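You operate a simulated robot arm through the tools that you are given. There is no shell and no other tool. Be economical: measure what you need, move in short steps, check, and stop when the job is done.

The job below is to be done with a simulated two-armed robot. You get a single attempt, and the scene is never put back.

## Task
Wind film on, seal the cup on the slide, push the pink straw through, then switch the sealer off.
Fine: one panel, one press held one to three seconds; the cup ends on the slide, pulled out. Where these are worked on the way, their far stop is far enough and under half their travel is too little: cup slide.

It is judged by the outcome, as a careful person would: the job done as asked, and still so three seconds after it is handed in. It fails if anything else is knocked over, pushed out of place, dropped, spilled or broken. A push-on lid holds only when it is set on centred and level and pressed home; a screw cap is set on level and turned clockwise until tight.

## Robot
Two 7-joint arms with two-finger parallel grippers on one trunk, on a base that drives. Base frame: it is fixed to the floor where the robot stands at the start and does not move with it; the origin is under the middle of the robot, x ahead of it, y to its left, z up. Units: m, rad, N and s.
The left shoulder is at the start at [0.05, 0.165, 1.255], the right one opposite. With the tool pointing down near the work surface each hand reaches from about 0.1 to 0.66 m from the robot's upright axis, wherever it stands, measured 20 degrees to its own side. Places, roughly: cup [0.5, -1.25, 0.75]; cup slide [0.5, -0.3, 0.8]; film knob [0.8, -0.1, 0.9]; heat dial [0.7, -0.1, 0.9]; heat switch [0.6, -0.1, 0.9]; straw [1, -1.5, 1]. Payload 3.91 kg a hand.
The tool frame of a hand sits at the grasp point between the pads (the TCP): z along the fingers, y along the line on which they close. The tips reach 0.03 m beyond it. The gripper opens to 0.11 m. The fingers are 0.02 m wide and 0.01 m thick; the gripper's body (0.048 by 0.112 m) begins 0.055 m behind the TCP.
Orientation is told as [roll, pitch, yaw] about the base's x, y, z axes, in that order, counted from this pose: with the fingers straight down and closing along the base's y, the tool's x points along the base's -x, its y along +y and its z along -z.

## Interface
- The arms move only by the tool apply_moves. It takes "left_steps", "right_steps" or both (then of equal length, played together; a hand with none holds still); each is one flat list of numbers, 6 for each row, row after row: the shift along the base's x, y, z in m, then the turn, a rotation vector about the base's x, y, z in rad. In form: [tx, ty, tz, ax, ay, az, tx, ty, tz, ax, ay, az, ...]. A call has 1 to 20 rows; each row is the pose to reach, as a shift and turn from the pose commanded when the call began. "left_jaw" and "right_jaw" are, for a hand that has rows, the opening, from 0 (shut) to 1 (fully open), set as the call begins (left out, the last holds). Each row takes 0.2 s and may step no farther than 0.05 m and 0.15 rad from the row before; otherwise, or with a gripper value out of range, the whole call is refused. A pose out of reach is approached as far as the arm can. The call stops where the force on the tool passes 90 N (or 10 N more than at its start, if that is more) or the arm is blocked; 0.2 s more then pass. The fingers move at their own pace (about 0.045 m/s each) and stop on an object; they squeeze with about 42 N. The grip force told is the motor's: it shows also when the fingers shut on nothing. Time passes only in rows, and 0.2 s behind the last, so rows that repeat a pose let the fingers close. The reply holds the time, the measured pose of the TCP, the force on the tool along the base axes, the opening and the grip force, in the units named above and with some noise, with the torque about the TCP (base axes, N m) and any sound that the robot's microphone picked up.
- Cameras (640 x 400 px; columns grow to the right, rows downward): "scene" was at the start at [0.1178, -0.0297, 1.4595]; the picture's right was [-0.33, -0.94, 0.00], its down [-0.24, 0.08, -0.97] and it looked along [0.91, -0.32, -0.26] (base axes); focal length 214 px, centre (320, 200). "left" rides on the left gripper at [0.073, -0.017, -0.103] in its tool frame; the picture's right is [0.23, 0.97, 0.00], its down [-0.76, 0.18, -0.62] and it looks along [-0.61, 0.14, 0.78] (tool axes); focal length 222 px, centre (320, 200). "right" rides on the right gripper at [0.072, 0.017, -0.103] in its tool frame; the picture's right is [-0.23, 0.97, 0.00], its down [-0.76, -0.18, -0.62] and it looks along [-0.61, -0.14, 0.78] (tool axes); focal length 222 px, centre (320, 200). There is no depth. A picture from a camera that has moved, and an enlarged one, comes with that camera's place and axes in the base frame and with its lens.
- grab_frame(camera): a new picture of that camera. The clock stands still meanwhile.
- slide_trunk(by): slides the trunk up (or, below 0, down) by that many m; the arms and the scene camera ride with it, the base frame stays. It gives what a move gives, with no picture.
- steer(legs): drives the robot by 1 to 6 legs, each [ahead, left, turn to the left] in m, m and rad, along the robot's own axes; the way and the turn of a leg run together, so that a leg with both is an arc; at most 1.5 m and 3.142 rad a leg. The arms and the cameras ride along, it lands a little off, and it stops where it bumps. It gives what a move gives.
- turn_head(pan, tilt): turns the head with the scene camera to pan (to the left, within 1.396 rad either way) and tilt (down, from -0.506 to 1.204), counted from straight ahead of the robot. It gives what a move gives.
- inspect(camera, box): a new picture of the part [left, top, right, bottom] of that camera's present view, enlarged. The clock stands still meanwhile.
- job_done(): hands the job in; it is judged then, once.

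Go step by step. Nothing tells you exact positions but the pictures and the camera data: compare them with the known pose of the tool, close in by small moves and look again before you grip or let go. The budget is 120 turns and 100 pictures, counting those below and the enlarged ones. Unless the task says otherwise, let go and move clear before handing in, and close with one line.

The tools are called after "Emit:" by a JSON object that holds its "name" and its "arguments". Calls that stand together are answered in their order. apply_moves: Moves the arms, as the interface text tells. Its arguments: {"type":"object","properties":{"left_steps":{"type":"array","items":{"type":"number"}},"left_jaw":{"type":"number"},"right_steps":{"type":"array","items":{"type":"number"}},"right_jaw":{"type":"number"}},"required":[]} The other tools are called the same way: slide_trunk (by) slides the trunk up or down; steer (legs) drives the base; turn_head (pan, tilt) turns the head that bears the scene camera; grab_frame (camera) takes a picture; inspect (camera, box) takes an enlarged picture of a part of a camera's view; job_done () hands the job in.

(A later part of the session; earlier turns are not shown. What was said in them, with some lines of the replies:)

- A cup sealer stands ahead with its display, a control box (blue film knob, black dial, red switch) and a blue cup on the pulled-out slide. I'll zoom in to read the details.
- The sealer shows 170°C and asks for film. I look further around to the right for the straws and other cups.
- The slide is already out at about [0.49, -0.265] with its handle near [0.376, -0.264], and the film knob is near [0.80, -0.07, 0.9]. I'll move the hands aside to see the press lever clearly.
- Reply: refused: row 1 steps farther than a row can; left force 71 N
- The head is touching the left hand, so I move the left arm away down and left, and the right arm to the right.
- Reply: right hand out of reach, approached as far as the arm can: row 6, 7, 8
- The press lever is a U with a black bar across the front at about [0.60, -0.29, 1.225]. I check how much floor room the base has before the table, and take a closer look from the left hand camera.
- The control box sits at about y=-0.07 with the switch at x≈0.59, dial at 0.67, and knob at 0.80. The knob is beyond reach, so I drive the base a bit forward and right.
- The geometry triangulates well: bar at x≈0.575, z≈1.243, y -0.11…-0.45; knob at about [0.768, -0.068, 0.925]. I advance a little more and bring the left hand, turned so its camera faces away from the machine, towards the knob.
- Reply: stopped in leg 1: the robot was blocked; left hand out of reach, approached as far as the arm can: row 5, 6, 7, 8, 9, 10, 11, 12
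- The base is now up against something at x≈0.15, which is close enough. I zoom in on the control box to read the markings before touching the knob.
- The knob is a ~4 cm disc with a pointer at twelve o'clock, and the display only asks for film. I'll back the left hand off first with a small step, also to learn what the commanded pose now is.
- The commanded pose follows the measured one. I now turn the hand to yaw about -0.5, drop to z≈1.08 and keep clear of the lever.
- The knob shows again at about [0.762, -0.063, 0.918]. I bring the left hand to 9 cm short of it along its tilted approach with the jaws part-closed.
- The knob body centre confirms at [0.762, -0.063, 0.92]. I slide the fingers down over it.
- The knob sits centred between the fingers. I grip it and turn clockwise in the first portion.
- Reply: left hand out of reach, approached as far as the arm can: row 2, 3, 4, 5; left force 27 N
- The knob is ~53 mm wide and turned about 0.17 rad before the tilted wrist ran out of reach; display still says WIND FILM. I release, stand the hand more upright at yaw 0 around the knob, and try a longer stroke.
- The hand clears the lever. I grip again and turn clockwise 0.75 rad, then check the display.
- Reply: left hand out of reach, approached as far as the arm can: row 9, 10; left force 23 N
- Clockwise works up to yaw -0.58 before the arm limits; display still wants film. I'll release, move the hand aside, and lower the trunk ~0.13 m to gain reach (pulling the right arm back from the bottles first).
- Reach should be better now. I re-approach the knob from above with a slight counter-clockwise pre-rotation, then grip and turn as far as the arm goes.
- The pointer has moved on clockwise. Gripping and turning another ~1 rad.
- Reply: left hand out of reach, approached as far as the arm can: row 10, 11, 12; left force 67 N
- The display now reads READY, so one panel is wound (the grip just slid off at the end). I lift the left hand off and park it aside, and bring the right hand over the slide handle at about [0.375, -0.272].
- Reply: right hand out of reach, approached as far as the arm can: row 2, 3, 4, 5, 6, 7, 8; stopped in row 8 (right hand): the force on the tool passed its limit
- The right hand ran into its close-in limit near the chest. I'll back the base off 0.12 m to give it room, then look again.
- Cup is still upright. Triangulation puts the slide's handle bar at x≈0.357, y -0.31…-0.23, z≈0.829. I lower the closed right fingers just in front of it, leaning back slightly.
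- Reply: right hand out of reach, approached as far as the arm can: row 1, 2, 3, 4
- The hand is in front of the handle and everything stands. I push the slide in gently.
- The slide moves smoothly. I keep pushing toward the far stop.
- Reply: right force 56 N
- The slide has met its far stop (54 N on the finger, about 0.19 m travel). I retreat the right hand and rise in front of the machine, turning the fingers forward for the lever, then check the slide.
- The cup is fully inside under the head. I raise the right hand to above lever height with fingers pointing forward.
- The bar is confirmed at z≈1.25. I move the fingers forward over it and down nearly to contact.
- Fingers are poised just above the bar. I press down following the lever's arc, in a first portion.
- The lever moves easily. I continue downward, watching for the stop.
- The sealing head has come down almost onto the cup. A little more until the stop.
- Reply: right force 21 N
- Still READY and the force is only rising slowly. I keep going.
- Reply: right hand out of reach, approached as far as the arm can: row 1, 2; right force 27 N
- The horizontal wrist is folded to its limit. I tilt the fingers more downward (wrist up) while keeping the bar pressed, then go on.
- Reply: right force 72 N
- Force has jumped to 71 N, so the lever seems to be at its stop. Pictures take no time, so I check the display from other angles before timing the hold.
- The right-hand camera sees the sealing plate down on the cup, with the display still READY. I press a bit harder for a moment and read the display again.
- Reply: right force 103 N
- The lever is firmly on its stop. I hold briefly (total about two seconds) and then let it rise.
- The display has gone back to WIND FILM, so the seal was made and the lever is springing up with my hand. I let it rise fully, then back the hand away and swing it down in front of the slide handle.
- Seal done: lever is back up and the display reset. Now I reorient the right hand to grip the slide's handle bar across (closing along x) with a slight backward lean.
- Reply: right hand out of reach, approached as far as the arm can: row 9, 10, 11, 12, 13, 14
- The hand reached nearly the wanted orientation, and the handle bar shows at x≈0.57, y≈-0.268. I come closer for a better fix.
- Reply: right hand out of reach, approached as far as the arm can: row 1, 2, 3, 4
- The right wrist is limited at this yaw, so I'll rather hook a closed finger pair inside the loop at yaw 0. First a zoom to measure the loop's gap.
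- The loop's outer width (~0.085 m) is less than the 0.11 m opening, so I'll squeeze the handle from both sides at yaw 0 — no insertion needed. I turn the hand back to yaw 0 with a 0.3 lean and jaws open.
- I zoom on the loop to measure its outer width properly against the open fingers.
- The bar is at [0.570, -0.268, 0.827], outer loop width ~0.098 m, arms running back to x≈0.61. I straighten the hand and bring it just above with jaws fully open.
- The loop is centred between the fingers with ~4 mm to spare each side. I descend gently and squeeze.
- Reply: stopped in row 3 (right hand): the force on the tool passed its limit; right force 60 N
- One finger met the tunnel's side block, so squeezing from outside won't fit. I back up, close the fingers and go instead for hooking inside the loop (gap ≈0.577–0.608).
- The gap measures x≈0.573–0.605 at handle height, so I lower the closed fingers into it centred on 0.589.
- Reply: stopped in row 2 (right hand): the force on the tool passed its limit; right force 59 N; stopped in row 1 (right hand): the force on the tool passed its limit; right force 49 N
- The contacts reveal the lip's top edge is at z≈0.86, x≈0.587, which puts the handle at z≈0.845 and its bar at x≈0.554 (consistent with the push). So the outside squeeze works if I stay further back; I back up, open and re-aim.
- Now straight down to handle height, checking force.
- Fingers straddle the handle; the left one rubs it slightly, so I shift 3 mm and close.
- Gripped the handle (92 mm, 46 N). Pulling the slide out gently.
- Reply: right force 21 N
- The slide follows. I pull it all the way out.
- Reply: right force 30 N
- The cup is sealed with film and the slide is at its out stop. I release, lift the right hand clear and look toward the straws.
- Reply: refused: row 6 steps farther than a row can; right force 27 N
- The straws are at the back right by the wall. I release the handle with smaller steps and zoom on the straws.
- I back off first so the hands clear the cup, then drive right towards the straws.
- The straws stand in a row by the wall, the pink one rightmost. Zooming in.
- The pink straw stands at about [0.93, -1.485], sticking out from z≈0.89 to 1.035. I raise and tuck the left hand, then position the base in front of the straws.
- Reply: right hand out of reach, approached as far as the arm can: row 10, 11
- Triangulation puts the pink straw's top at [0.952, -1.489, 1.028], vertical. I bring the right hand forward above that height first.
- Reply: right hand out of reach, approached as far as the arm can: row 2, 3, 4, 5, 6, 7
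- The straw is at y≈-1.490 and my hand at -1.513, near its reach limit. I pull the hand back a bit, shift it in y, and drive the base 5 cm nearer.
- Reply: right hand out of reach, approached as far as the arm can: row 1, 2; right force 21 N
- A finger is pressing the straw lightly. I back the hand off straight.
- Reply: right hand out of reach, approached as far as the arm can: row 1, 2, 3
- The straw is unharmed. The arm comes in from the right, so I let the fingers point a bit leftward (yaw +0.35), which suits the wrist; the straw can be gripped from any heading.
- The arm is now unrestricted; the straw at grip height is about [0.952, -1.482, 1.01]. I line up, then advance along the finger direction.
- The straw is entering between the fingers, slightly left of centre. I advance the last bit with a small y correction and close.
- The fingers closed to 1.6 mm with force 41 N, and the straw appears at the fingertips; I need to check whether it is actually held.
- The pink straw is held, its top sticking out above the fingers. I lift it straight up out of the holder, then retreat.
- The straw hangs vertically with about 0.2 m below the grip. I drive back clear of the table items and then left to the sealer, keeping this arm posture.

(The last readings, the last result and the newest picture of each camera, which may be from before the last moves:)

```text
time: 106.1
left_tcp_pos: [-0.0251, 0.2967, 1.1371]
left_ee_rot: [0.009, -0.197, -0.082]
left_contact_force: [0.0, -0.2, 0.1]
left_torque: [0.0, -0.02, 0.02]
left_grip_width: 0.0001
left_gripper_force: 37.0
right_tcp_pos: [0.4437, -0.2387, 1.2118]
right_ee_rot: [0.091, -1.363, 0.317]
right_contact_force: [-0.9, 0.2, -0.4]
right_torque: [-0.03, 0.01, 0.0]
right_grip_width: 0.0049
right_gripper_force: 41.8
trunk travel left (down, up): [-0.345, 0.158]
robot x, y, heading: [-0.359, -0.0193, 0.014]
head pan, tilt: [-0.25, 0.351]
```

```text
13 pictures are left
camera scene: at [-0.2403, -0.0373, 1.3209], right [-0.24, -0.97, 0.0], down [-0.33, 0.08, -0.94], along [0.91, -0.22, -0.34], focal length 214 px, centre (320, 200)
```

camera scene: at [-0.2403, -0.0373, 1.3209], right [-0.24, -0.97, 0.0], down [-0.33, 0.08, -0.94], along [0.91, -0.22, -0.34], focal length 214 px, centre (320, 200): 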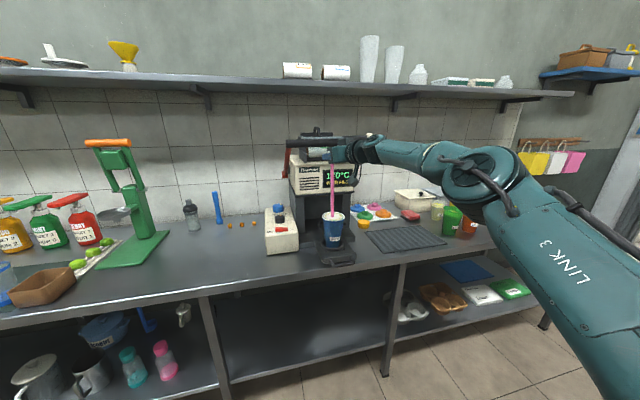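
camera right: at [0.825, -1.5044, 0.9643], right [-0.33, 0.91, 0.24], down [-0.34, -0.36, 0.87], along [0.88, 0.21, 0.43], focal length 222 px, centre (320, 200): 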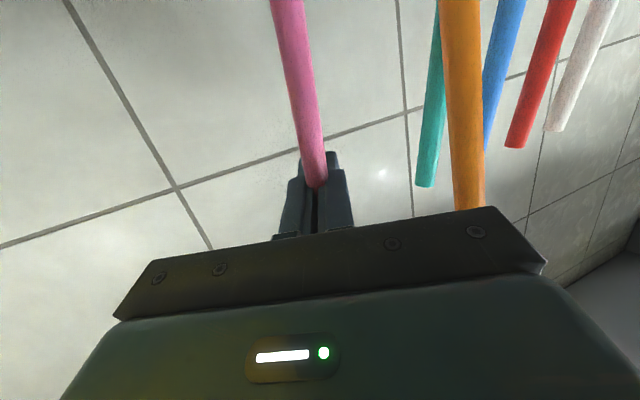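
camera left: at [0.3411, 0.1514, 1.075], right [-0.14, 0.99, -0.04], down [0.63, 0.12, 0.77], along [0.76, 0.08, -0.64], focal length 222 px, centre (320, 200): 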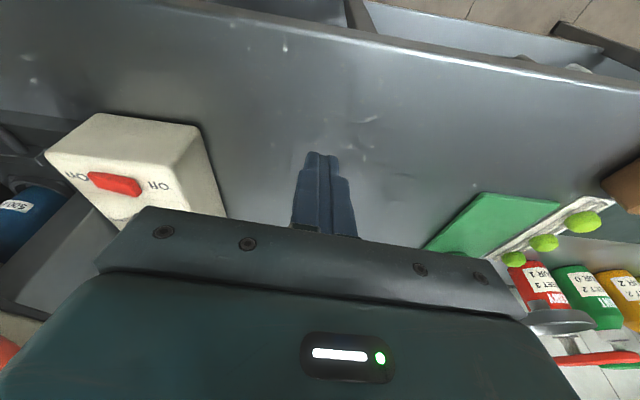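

The straw now hangs right by the cup. I zoom to measure both.

Emit:
{"name": "inspect", "arguments": {"camera": "scene", "box": [280, 140, 390, 280]}}

Emit:
{"name": "grab_frame", "arguments": {"camera": "right"}}

```text
2.86 times, centred on (335, 210) of scene
camera zoom: at [-0.2403, -0.0373, 1.3209], right [-0.24, -0.97, 0.0], down [-0.33, 0.08, -0.94], along [0.91, -0.22, -0.34], focal length 613 px, centre (277, 171)
```

zoom: 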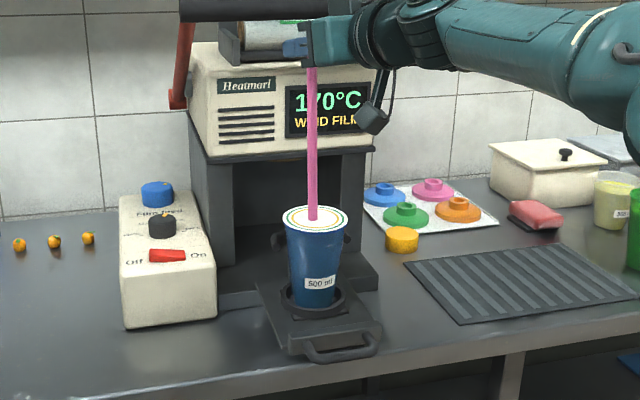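

```text
11 pictures are left
camera right: at [0.3301, -0.2682, 1.1627], right [-0.34, 0.91, 0.24], down [-0.34, -0.36, 0.87], along [0.88, 0.22, 0.43], focal length 222 px, centre (320, 200)
```

right: 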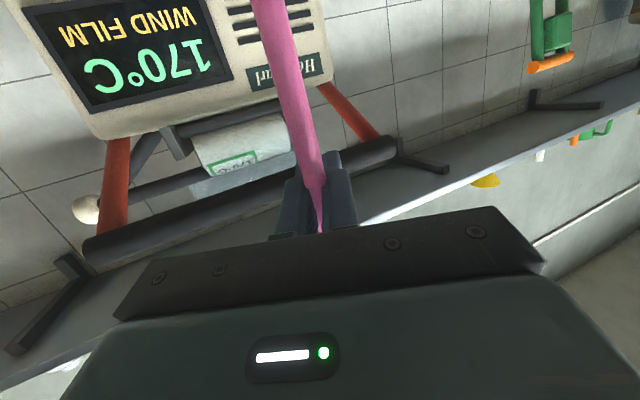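

Straw tip is at about [0.433, -0.247, 1.00] and the film centre at [0.477, -0.264, 0.98]. I shift the straw over the centre and recheck.

Emit:
{"name": "apply_moves", "arguments": {"right_steps": [0.015, -0.006, 0.005, 0, 0, 0, 0.03, -0.012, 0.005, 0, 0, 0, 0.044, -0.017, 0, 0, 0, 0, 0.044, -0.017, -0.008, 0, 0, 0]}}

Emit:
{"name": "inspect", "arguments": {"camera": "scene", "box": [300, 180, 370, 260]}}

```text
time: 107.1
left_tcp_pos: [-0.0252, 0.2974, 1.1378]
left_ee_rot: [0.009, -0.198, -0.082]
left_contact_force: [-1.2, -0.9, 0.2]
left_torque: [0.02, 0.04, 0.0]
left_grip_width: 0.0001
left_gripper_force: 37.9
right_tcp_pos: [0.4507, -0.241, 1.213]
right_ee_rot: [0.093, -1.361, 0.317]
right_contact_force: [-1.0, 0.2, -0.2]
right_torque: [-0.03, 0.01, 0.02]
right_grip_width: 0.0051
right_gripper_force: 42.0
right hand out of reach, approached as far as the arm can: row 1, 2, 3, 4
trunk travel left (down, up): [-0.345, 0.158]
robot x, y, heading: [-0.3621, -0.0175, 0.015]
head pan, tilt: [-0.25, 0.351]
```

```text
5.00 times, centred on (335, 220) of scene
camera zoom: at [-0.2403, -0.0373, 1.3209], right [-0.24, -0.97, 0.0], down [-0.33, 0.08, -0.94], along [0.91, -0.22, -0.34], focal length 1072 px, centre (245, 100)
```

zoom: 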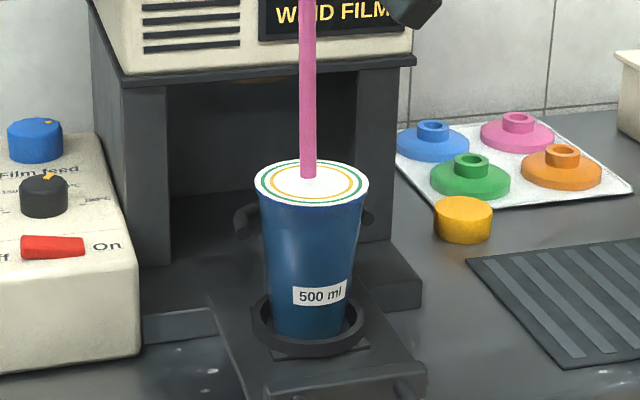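

The arm is at full stretch; I draw the hand in by 6 cm and drive the base forward 10 cm.

Emit:
{"name": "apply_moves", "arguments": {"right_steps": [-0.03, -0.01, 0.003, 0, 0, 0, -0.063, -0.019, 0.003, 0, 0, 0]}}

Emit:
{"name": "steer", "arguments": {"legs": [[0.1, 0, 0]]}}

```text
time: 107.7
left_tcp_pos: [-0.0254, 0.2977, 1.1371]
left_ee_rot: [0.008, -0.198, -0.082]
left_contact_force: [-0.3, 0.0, 0.5]
left_torque: [0.01, 0.01, -0.03]
left_grip_width: 0.0002
left_gripper_force: 37.9
right_tcp_pos: [0.3881, -0.2632, 1.2167]
right_ee_rot: [0.092, -1.362, 0.318]
right_contact_force: [-0.1, -0.2, 0.4]
right_torque: [0.03, 0.0, -0.02]
right_grip_width: 0.0044
right_gripper_force: 42.1
trunk travel left (down, up): [-0.345, 0.158]
robot x, y, heading: [-0.3609, -0.0158, 0.009]
head pan, tilt: [-0.25, 0.351]
```

```text
time: 108.9
left_tcp_pos: [0.076, 0.297, 1.137]
left_ee_rot: [0.008, -0.198, -0.084]
left_contact_force: [0.2, 0.3, -0.7]
left_torque: [0.01, 0.01, -0.01]
left_grip_width: 0.0002
left_gripper_force: 37.9
right_tcp_pos: [0.4906, -0.263, 1.215]
right_ee_rot: [0.094, -1.359, 0.314]
right_contact_force: [0.3, -0.5, 0.1]
right_torque: [-0.03, -0.04, 0.04]
right_grip_width: 0.0049
right_gripper_force: 42.4
trunk travel left (down, up): [-0.345, 0.158]
robot x, y, heading: [-0.2629, -0.0214, 0.007]
head pan, tilt: [-0.25, 0.351]
```

The straw should now be over the film's centre. One check before pressing.

Emit:
{"name": "apply_moves", "arguments": {"right_steps": [-0.002, 0.003, -0.012, 0, 0, 0]}}

Emit:
{"name": "inspect", "arguments": {"camera": "scene", "box": [270, 180, 390, 300]}}

```text
time: 109.3
left_tcp_pos: [0.0766, 0.2974, 1.1376]
left_ee_rot: [0.009, -0.197, -0.085]
left_contact_force: [0.1, -0.8, -0.3]
left_torque: [0.02, 0.01, 0.01]
left_grip_width: 0.0
left_gripper_force: 37.5
right_tcp_pos: [0.4864, -0.2604, 1.2024]
right_ee_rot: [0.09, -1.36, 0.315]
right_contact_force: [0.1, 0.2, -0.1]
right_torque: [0.02, 0.0, 0.05]
right_grip_width: 0.0051
right_gripper_force: 41.8
trunk travel left (down, up): [-0.345, 0.158]
robot x, y, heading: [-0.2608, -0.0147, 0.004]
head pan, tilt: [-0.25, 0.351]
```

```text
3.33 times, centred on (330, 240) of scene
camera zoom: at [-0.1406, -0.0367, 1.3209], right [-0.24, -0.97, 0.0], down [-0.33, 0.08, -0.94], along [0.91, -0.22, -0.34], focal length 715 px, centre (287, 67)
```

zoom: 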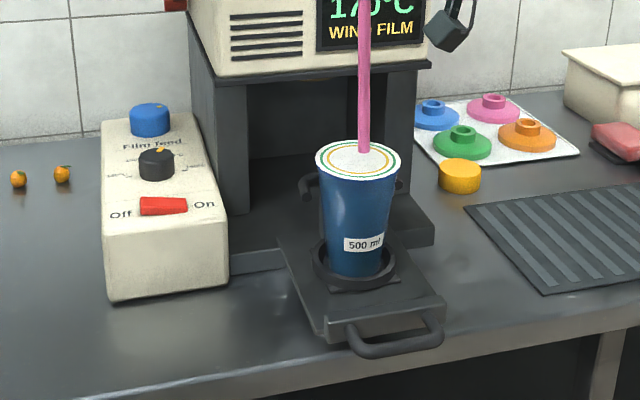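

The tip is within a few millimetres of centre. I push the straw down through the film.

Emit:
{"name": "apply_moves", "arguments": {"right_steps": [0, 0.003, -0.012, 0, 0, 0, 0, 0.003, -0.024, 0, 0, 0, 0, 0.003, -0.036, 0, 0, 0, 0, 0.003, -0.048, 0, 0, 0]}}

Emit:
{"name": "inspect", "arguments": {"camera": "scene", "box": [270, 150, 390, 270]}}

```text
time: 110.3
left_tcp_pos: [0.0729, 0.2968, 1.138]
left_ee_rot: [0.009, -0.201, -0.087]
left_contact_force: [-0.6, 0.8, -0.6]
left_torque: [0.02, 0.0, -0.04]
left_grip_width: 0.0
left_gripper_force: 37.7
right_tcp_pos: [0.4837, -0.2564, 1.1657]
right_ee_rot: [0.08, -1.376, 0.326]
right_contact_force: [0.5, 0.5, 29.8]
right_torque: [-0.09, 0.14, 0.03]
right_grip_width: 0.0081
right_gripper_force: 42.5
trunk travel left (down, up): [-0.345, 0.158]
robot x, y, heading: [-0.2586, -0.0124, 0.009]
head pan, tilt: [-0.25, 0.351]
```

```text
3.33 times, centred on (330, 210) of scene
camera zoom: at [-0.1439, -0.0355, 1.3217], right [-0.24, -0.97, 0.0], down [-0.33, 0.08, -0.94], along [0.91, -0.22, -0.34], focal length 715 px, centre (287, 167)
```

zoom: 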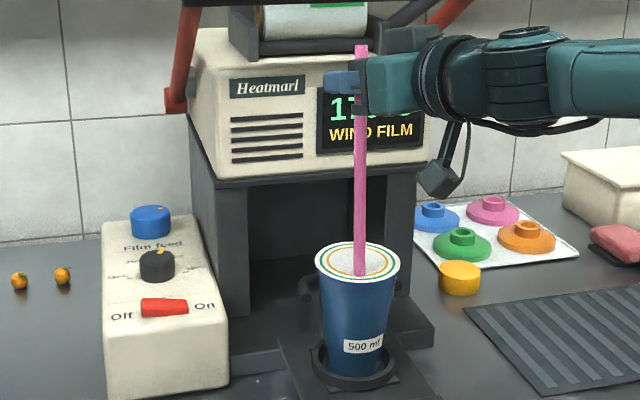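

The tip is on the film with 30 N, not through yet, and about 15 mm on the near side of centre. I lift slightly, re-centre, and push down further and firmer.

Emit:
{"name": "apply_moves", "arguments": {"right_steps": [0, 0, 0.02, 0, 0, 0, 0.014, -0.001, 0.03, 0, 0, 0, 0.014, -0.001, 0.02, 0, 0, 0, 0.014, -0.001, -0.01, 0, 0, 0, 0.014, -0.001, -0.04, 0, 0, 0, 0.014, -0.001, -0.06, 0, 0, 0]}}

Emit:
{"name": "inspect", "arguments": {"camera": "scene", "box": [270, 150, 390, 270]}}

```text
time: 111.7
left_tcp_pos: [0.0724, 0.2981, 1.138]
left_ee_rot: [0.008, -0.201, -0.087]
left_contact_force: [0.1, -0.3, -0.4]
left_torque: [0.05, -0.03, -0.01]
left_grip_width: 0.0
left_gripper_force: 38.0
right_tcp_pos: [0.4975, -0.2572, 1.1078]
right_ee_rot: [0.075, -1.376, 0.333]
right_contact_force: [0.8, 0.4, 30.2]
right_torque: [-0.17, 0.42, 0.03]
right_grip_width: 0.0072
right_gripper_force: 41.7
trunk travel left (down, up): [-0.345, 0.158]
robot x, y, heading: [-0.2613, -0.017, 0.012]
head pan, tilt: [-0.25, 0.351]
```

```text
3.33 times, centred on (330, 210) of scene
camera zoom: at [-0.1445, -0.0354, 1.3216], right [-0.24, -0.97, 0.0], down [-0.33, 0.08, -0.94], along [0.91, -0.22, -0.34], focal length 715 px, centre (287, 167)
```

zoom: 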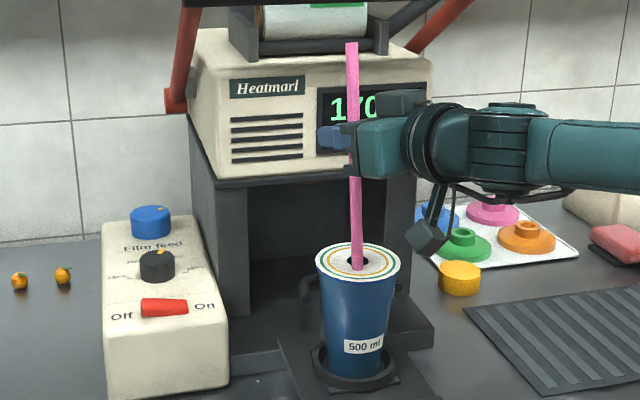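

A dark hole now shows in the film, but the straw has slid up through the fingers. I look closely to see whether the tip is in the hole.

Emit:
{"name": "inspect", "arguments": {"camera": "scene", "box": [318, 212, 354, 244]}}

```text
12.50 times, centred on (336, 228) of scene
camera zoom: at [-0.1445, -0.0354, 1.3216], right [-0.24, -0.97, 0.0], down [-0.33, 0.08, -0.94], along [0.91, -0.22, -0.34], focal length 2681 px, centre (120, -150)
```

zoom: 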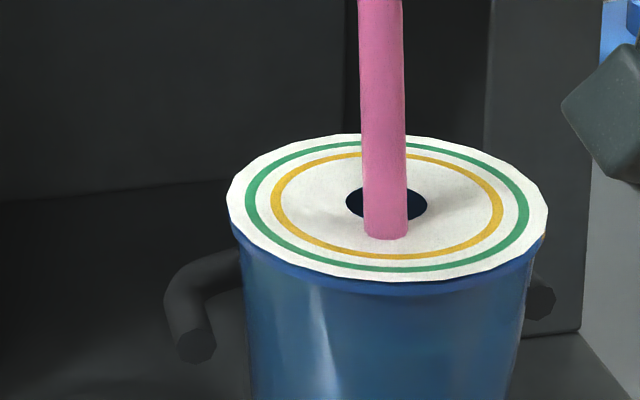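

The hole is at the film's centre and the straw tip rests about 12 mm on the near side of it. I lift 1 cm, shift forward, and lower into the hole.

Emit:
{"name": "apply_moves", "arguments": {"right_steps": [0, 0, 0.015, 0, 0, 0, 0.005, -0.0015, 0.027, 0, 0, 0, 0.0117, -0.003, 0.027, 0, 0, 0, 0.0117, -0.003, 0.015, 0, 0, 0, 0.0117, -0.003, 0.005, 0, 0, 0]}}

Emit:
{"name": "inspect", "arguments": {"camera": "scene", "box": [310, 190, 370, 244]}}

```text
time: 112.9
left_tcp_pos: [0.075, 0.2978, 1.1381]
left_ee_rot: [0.009, -0.197, -0.086]
left_contact_force: [-0.4, -0.2, -0.6]
left_torque: [0.0, 0.01, -0.01]
left_grip_width: 0.0
left_gripper_force: 38.1
right_tcp_pos: [0.5118, -0.2621, 1.0998]
right_ee_rot: [0.094, -1.36, 0.312]
right_contact_force: [-0.3, 0.9, 0.6]
right_torque: [-0.02, 0.0, 0.02]
right_grip_width: 0.0047
right_gripper_force: 42.4
trunk travel left (down, up): [-0.345, 0.158]
robot x, y, heading: [-0.2629, -0.0134, 0.006]
head pan, tilt: [-0.25, 0.351]
```

```text
7.41 times, centred on (340, 217) of scene
camera zoom: at [-0.1408, -0.0367, 1.3209], right [-0.24, -0.97, 0.0], down [-0.33, 0.08, -0.94], along [0.91, -0.22, -0.34], focal length 1589 px, centre (172, 74)
```

zoom: 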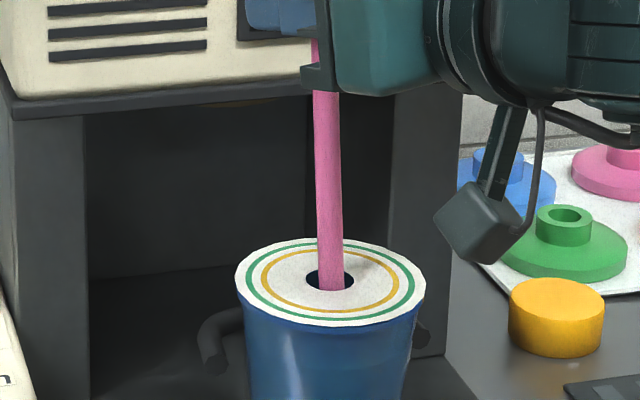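

Force is near zero and the hand is already 8 mm lower than the film contact height: the tip is in the hole. I push it down.

Emit:
{"name": "apply_moves", "arguments": {"right_steps": [0.002, 0, -0.01, 0, 0, 0, 0.003, 0, -0.02, 0, 0, 0, 0.003, 0, -0.03, 0, 0, 0, 0.003, 0, -0.04, 0, 0, 0, 0.003, 0, -0.05, 0, 0, 0, 0.003, 0, -0.055, 0, 0, 0]}}

Emit:
{"name": "inspect", "arguments": {"camera": "scene", "box": [290, 150, 380, 250]}}

```text
time: 114.3
left_tcp_pos: [0.0747, 0.2972, 1.1373]
left_ee_rot: [0.011, -0.196, -0.084]
left_contact_force: [-0.1, -0.5, -0.6]
left_torque: [-0.01, 0.06, -0.01]
left_grip_width: 0.0
left_gripper_force: 37.7
right_tcp_pos: [0.5147, -0.2612, 1.0443]
right_ee_rot: [0.091, -1.359, 0.315]
right_contact_force: [-0.8, 0.6, -0.4]
right_torque: [0.0, 0.11, 0.01]
right_grip_width: 0.0047
right_gripper_force: 42.0
trunk travel left (down, up): [-0.345, 0.158]
robot x, y, heading: [-0.258, -0.0102, 0.007]
head pan, tilt: [-0.25, 0.351]
```

```text
4.00 times, centred on (335, 200) of scene
camera zoom: at [-0.141, -0.0366, 1.321], right [-0.24, -0.97, 0.0], down [-0.33, 0.08, -0.94], along [0.91, -0.22, -0.34], focal length 858 px, centre (260, 200)
```

zoom: 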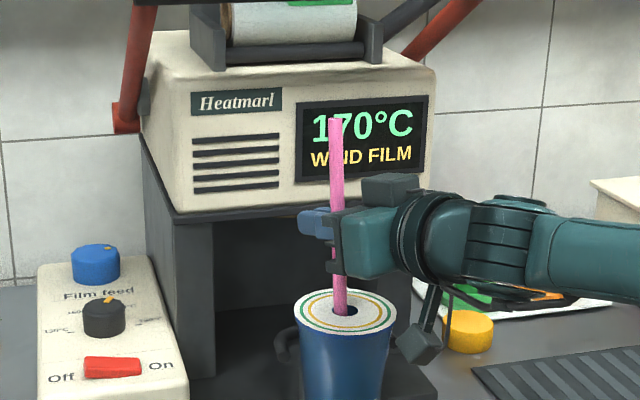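

The straw is through, about 6 cm deep with no resistance. I open the fingers and let it settle, then look.

Emit:
{"name": "apply_moves", "arguments": {"right_jaw": 0.6, "right_steps": [0, 0, 0, 0, 0, 0, 0, 0, 0, 0, 0, 0, 0, 0, 0, 0, 0, 0, 0, 0, 0, 0, 0, 0]}}

Emit:
{"name": "inspect", "arguments": {"camera": "scene", "box": [290, 150, 380, 250]}}

```text
time: 115.3
left_tcp_pos: [0.0748, 0.2987, 1.1377]
left_ee_rot: [0.008, -0.197, -0.085]
left_contact_force: [-0.3, 0.7, -0.2]
left_torque: [0.0, 0.01, 0.03]
left_grip_width: 0.0
left_gripper_force: 37.1
right_tcp_pos: [0.5151, -0.2613, 1.0447]
right_ee_rot: [0.092, -1.361, 0.316]
right_contact_force: [1.3, 0.0, -0.2]
right_torque: [0.0, 0.02, -0.02]
right_grip_width: 0.0659
right_gripper_force: 0.0
trunk travel left (down, up): [-0.345, 0.158]
robot x, y, heading: [-0.2591, -0.0148, 0.011]
head pan, tilt: [-0.25, 0.351]
```

```text
4.00 times, centred on (335, 200) of scene
camera zoom: at [-0.1409, -0.0366, 1.3209], right [-0.24, -0.97, 0.0], down [-0.33, 0.08, -0.94], along [0.91, -0.22, -0.34], focal length 858 px, centre (260, 200)
```

zoom: 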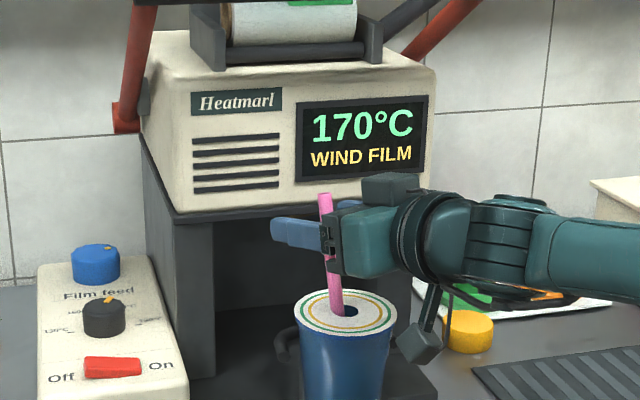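

The straw stands in the cup. I open fully, back the hand straight out, and tuck it to the right before driving forward for the switch.

Emit:
{"name": "apply_moves", "arguments": {"right_jaw": 0.9, "right_steps": [0, 0, 0, 0, 0, 0, -0.03, -0.0095, 0.006, 0, 0, 0, -0.065, -0.021, 0.013, 0, 0, 0, -0.1, -0.032, 0.02, 0, 0, 0, -0.135, -0.043, 0.03, 0, 0, 0, -0.17, -0.054, 0.045, 0, 0, 0, -0.2, -0.075, 0.065, 0, 0, 0, -0.23, -0.1, 0.085, -0.03, 0.1, 0, -0.26, -0.125, 0.1, -0.06, 0.2, 0, -0.29, -0.15, 0.11, -0.09, 0.3, 0, -0.32, -0.175, 0.12, -0.12, 0.4, 0, -0.35, -0.2, 0.12, -0.15, 0.5, 0, -0.38, -0.225, 0.12, -0.18, 0.6, 0, -0.4, -0.25, 0.12, -0.21, 0.7, 0]}}

```text
time: 118.3
left_tcp_pos: [0.0735, 0.2988, 1.1379]
left_ee_rot: [0.008, -0.2, -0.087]
left_contact_force: [-0.3, 1.2, -0.2]
left_torque: [-0.01, -0.04, -0.04]
left_grip_width: 0.0
left_gripper_force: 37.7
right_tcp_pos: [0.0931, -0.3822, 1.0384]
right_ee_rot: [0.074, -0.706, 0.301]
right_contact_force: [0.8, -0.3, -0.6]
right_torque: [-0.01, -0.02, -0.01]
right_grip_width: 0.099
right_gripper_force: 0.1
right hand out of reach, approached as far as the arm can: row 9, 10, 11, 12, 13, 14
trunk travel left (down, up): [-0.345, 0.158]
robot x, y, heading: [-0.2628, -0.0176, 0.005]
head pan, tilt: [-0.25, 0.351]
```

Right hand is clear of the cup. I drive forward so the left hand can reach the switch at about [0.558, -0.069, 0.909].

Emit:
{"name": "steer", "arguments": {"legs": [[0.0, -0.06, 0], [0.24, 0, 0]]}}

Emit:
{"name": "apply_moves", "arguments": {"left_jaw": 0.0, "left_steps": [0.03, -0.03, 0, 0, 0, 0, 0.06, -0.06, 0, 0, 0, 0, 0.09, -0.09, -0.01, 0, 0, 0, 0.12, -0.12, -0.02, 0, 0, 0, 0.15, -0.15, -0.03, 0, 0, 0, 0.17, -0.18, -0.04, 0, 0, 0, 0.19, -0.21, -0.05, 0, 0, 0, 0.21, -0.24, -0.06, 0, 0, 0]}}

```text
time: 120.6
left_tcp_pos: [0.3198, 0.242, 1.1368]
left_ee_rot: [0.007, -0.196, -0.083]
left_contact_force: [0.5, 0.5, 0.1]
left_torque: [-0.01, -0.01, 0.0]
left_grip_width: 0.0001
left_gripper_force: 37.7
right_tcp_pos: [0.3407, -0.4383, 1.037]
right_ee_rot: [0.079, -0.706, 0.304]
right_contact_force: [-0.5, -0.1, 0.5]
right_torque: [0.04, 0.03, 0.01]
right_grip_width: 0.0989
right_gripper_force: 0.0
trunk travel left (down, up): [-0.345, 0.158]
robot x, y, heading: [-0.0185, -0.0721, 0.006]
head pan, tilt: [-0.25, 0.351]
```

```text
time: 122.4
left_tcp_pos: [0.5285, 0.0005, 1.08]
left_ee_rot: [0.008, -0.196, -0.083]
left_contact_force: [1.1, -0.4, 1.1]
left_torque: [-0.01, 0.03, -0.02]
left_grip_width: 0.0001
left_gripper_force: 38.2
right_tcp_pos: [0.339, -0.4385, 1.0359]
right_ee_rot: [0.078, -0.705, 0.304]
right_contact_force: [0.0, -0.1, -0.1]
right_torque: [-0.02, -0.01, -0.01]
right_grip_width: 0.0989
right_gripper_force: 0.1
trunk travel left (down, up): [-0.345, 0.158]
robot x, y, heading: [-0.0203, -0.0724, 0.013]
head pan, tilt: [-0.25, 0.351]
```

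I bring the left fingertips above the Off side of the rocker and check with its camera.

Emit:
{"name": "apply_moves", "arguments": {"left_steps": [0.012, -0.025, -0.03, 0, 0, 0, 0.024, -0.053, -0.06, 0, 0, 0, 0.024, -0.053, -0.095, 0, 0, 0]}}

Emit:
{"name": "grab_frame", "arguments": {"camera": "left"}}

```text
time: 123.2
left_tcp_pos: [0.5529, -0.0516, 0.9832]
left_ee_rot: [0.01, -0.197, -0.083]
left_contact_force: [-0.3, 0.2, -0.3]
left_torque: [0.0, 0.02, 0.03]
left_grip_width: 0.0001
left_gripper_force: 37.6
right_tcp_pos: [0.3411, -0.4382, 1.0376]
right_ee_rot: [0.077, -0.705, 0.304]
right_contact_force: [0.1, -0.6, -0.4]
right_torque: [0.01, -0.01, -0.02]
right_grip_width: 0.0992
right_gripper_force: 0.0
trunk travel left (down, up): [-0.345, 0.158]
robot x, y, heading: [-0.0167, -0.0695, 0.011]
head pan, tilt: [-0.25, 0.351]
```

```text
2 pictures are left
camera left: at [0.46, -0.0615, 1.0697], right [-0.14, 0.99, -0.04], down [0.64, 0.12, 0.76], along [0.76, 0.09, -0.65], focal length 222 px, centre (320, 200)
```

left: 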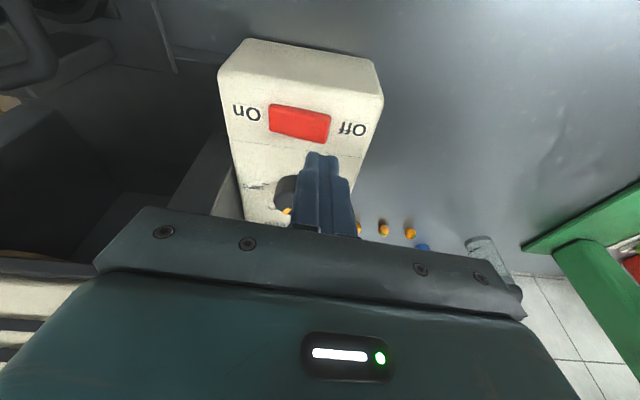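

The Off half is at [0.557, -0.053], right under the fingertips. I press down on it.

Emit:
{"name": "apply_moves", "arguments": {"left_steps": [0, 0, -0.015, 0, 0, 0, 0, 0, -0.03, 0, 0, 0, 0, 0, -0.04, 0, 0, 0, 0, 0, -0.048, 0, 0, 0]}}

```text
time: 124.2
left_tcp_pos: [0.5538, -0.0525, 0.9343]
left_ee_rot: [0.008, -0.197, -0.081]
left_contact_force: [-0.1, 2.4, 1.1]
left_torque: [0.03, 0.0, 0.01]
left_grip_width: 0.0001
left_gripper_force: 37.9
right_tcp_pos: [0.3404, -0.4383, 1.0374]
right_ee_rot: [0.077, -0.703, 0.305]
right_contact_force: [0.1, 0.6, 0.1]
right_torque: [-0.01, 0.0, -0.01]
right_grip_width: 0.0989
right_gripper_force: 0.0
trunk travel left (down, up): [-0.345, 0.158]
robot x, y, heading: [-0.0181, -0.07, 0.01]
head pan, tilt: [-0.25, 0.351]
```

Just touching. I press a little further.

Emit:
{"name": "apply_moves", "arguments": {"left_steps": [0, 0, -0.006, 0, 0, 0, 0, 0, -0.012, 0, 0, 0, 0, 0, -0.016, 0, 0, 0]}}

```text
time: 125.0
left_tcp_pos: [0.5517, -0.0534, 0.9341]
left_ee_rot: [0.001, -0.224, -0.077]
left_contact_force: [-6.1, 13.1, 65.7]
left_torque: [-0.2, 0.14, -0.07]
left_grip_width: 0.0
left_gripper_force: 37.9
right_tcp_pos: [0.3348, -0.438, 1.0412]
right_ee_rot: [0.072, -0.712, 0.307]
right_contact_force: [1.2, -1.1, 0.4]
right_torque: [-0.04, 0.01, -0.03]
right_grip_width: 0.0995
right_gripper_force: 0.1
trunk travel left (down, up): [-0.345, 0.158]
robot x, y, heading: [-0.0177, -0.0706, 0.011]
head pan, tilt: [-0.25, 0.351]
```

Firm stop at 66 N, so the rocker should be over. I lift the hand clear to the left and check the display.

Emit:
{"name": "apply_moves", "arguments": {"left_steps": [0, 0, 0.03, 0, 0, 0, 0, 0.01, 0.07, 0, 0, 0, -0.02, 0.04, 0.1, 0, 0, 0, -0.04, 0.08, 0.12, 0, 0, 0, -0.06, 0.12, 0.13, 0, 0, 0, -0.08, 0.16, 0.14, 0, 0, 0, -0.11, 0.19, 0.14, 0, 0, 0]}}

Emit:
{"name": "inspect", "arguments": {"camera": "scene", "box": [220, 80, 460, 380]}}

```text
time: 126.6
left_tcp_pos: [0.4425, 0.1386, 1.0574]
left_ee_rot: [0.009, -0.198, -0.085]
left_contact_force: [-0.4, -0.2, 0.4]
left_torque: [-0.03, 0.0, 0.01]
left_grip_width: 0.0
left_gripper_force: 37.6
right_tcp_pos: [0.3388, -0.4378, 1.0373]
right_ee_rot: [0.077, -0.705, 0.304]
right_contact_force: [0.5, -0.2, -0.2]
right_torque: [-0.01, 0.0, 0.0]
right_grip_width: 0.0989
right_gripper_force: 0.0
trunk travel left (down, up): [-0.345, 0.158]
robot x, y, heading: [-0.0167, -0.0738, 0.017]
head pan, tilt: [-0.25, 0.351]
```

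```text
1.33 times, centred on (340, 230) of scene
camera zoom: at [0.1029, -0.093, 1.321], right [-0.24, -0.97, 0.0], down [-0.33, 0.08, -0.94], along [0.91, -0.22, -0.34], focal length 286 px, centre (293, 160)
```

zoom: 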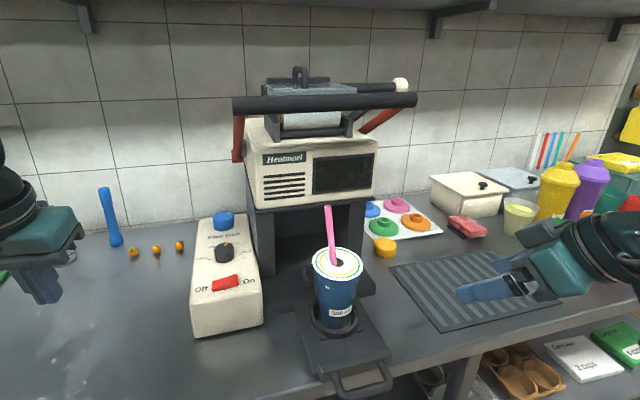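

The display is dark, the sealed cup is on the pulled-out slide with the pink straw standing in it, the lever is up and both hands are clear. I'm handing in.

Emit:
{"name": "job_done", "arguments": {}}

```text
The job is handed in.
```

The job is handed in: one panel of film wound on, the cup sealed with one press of roughly two seconds, the slide pulled back out to its stop, the pink straw through the film, and the sealer off (display dark). My hand also pushed the neighbouring orange straw into a lean, but it was still in its holder.
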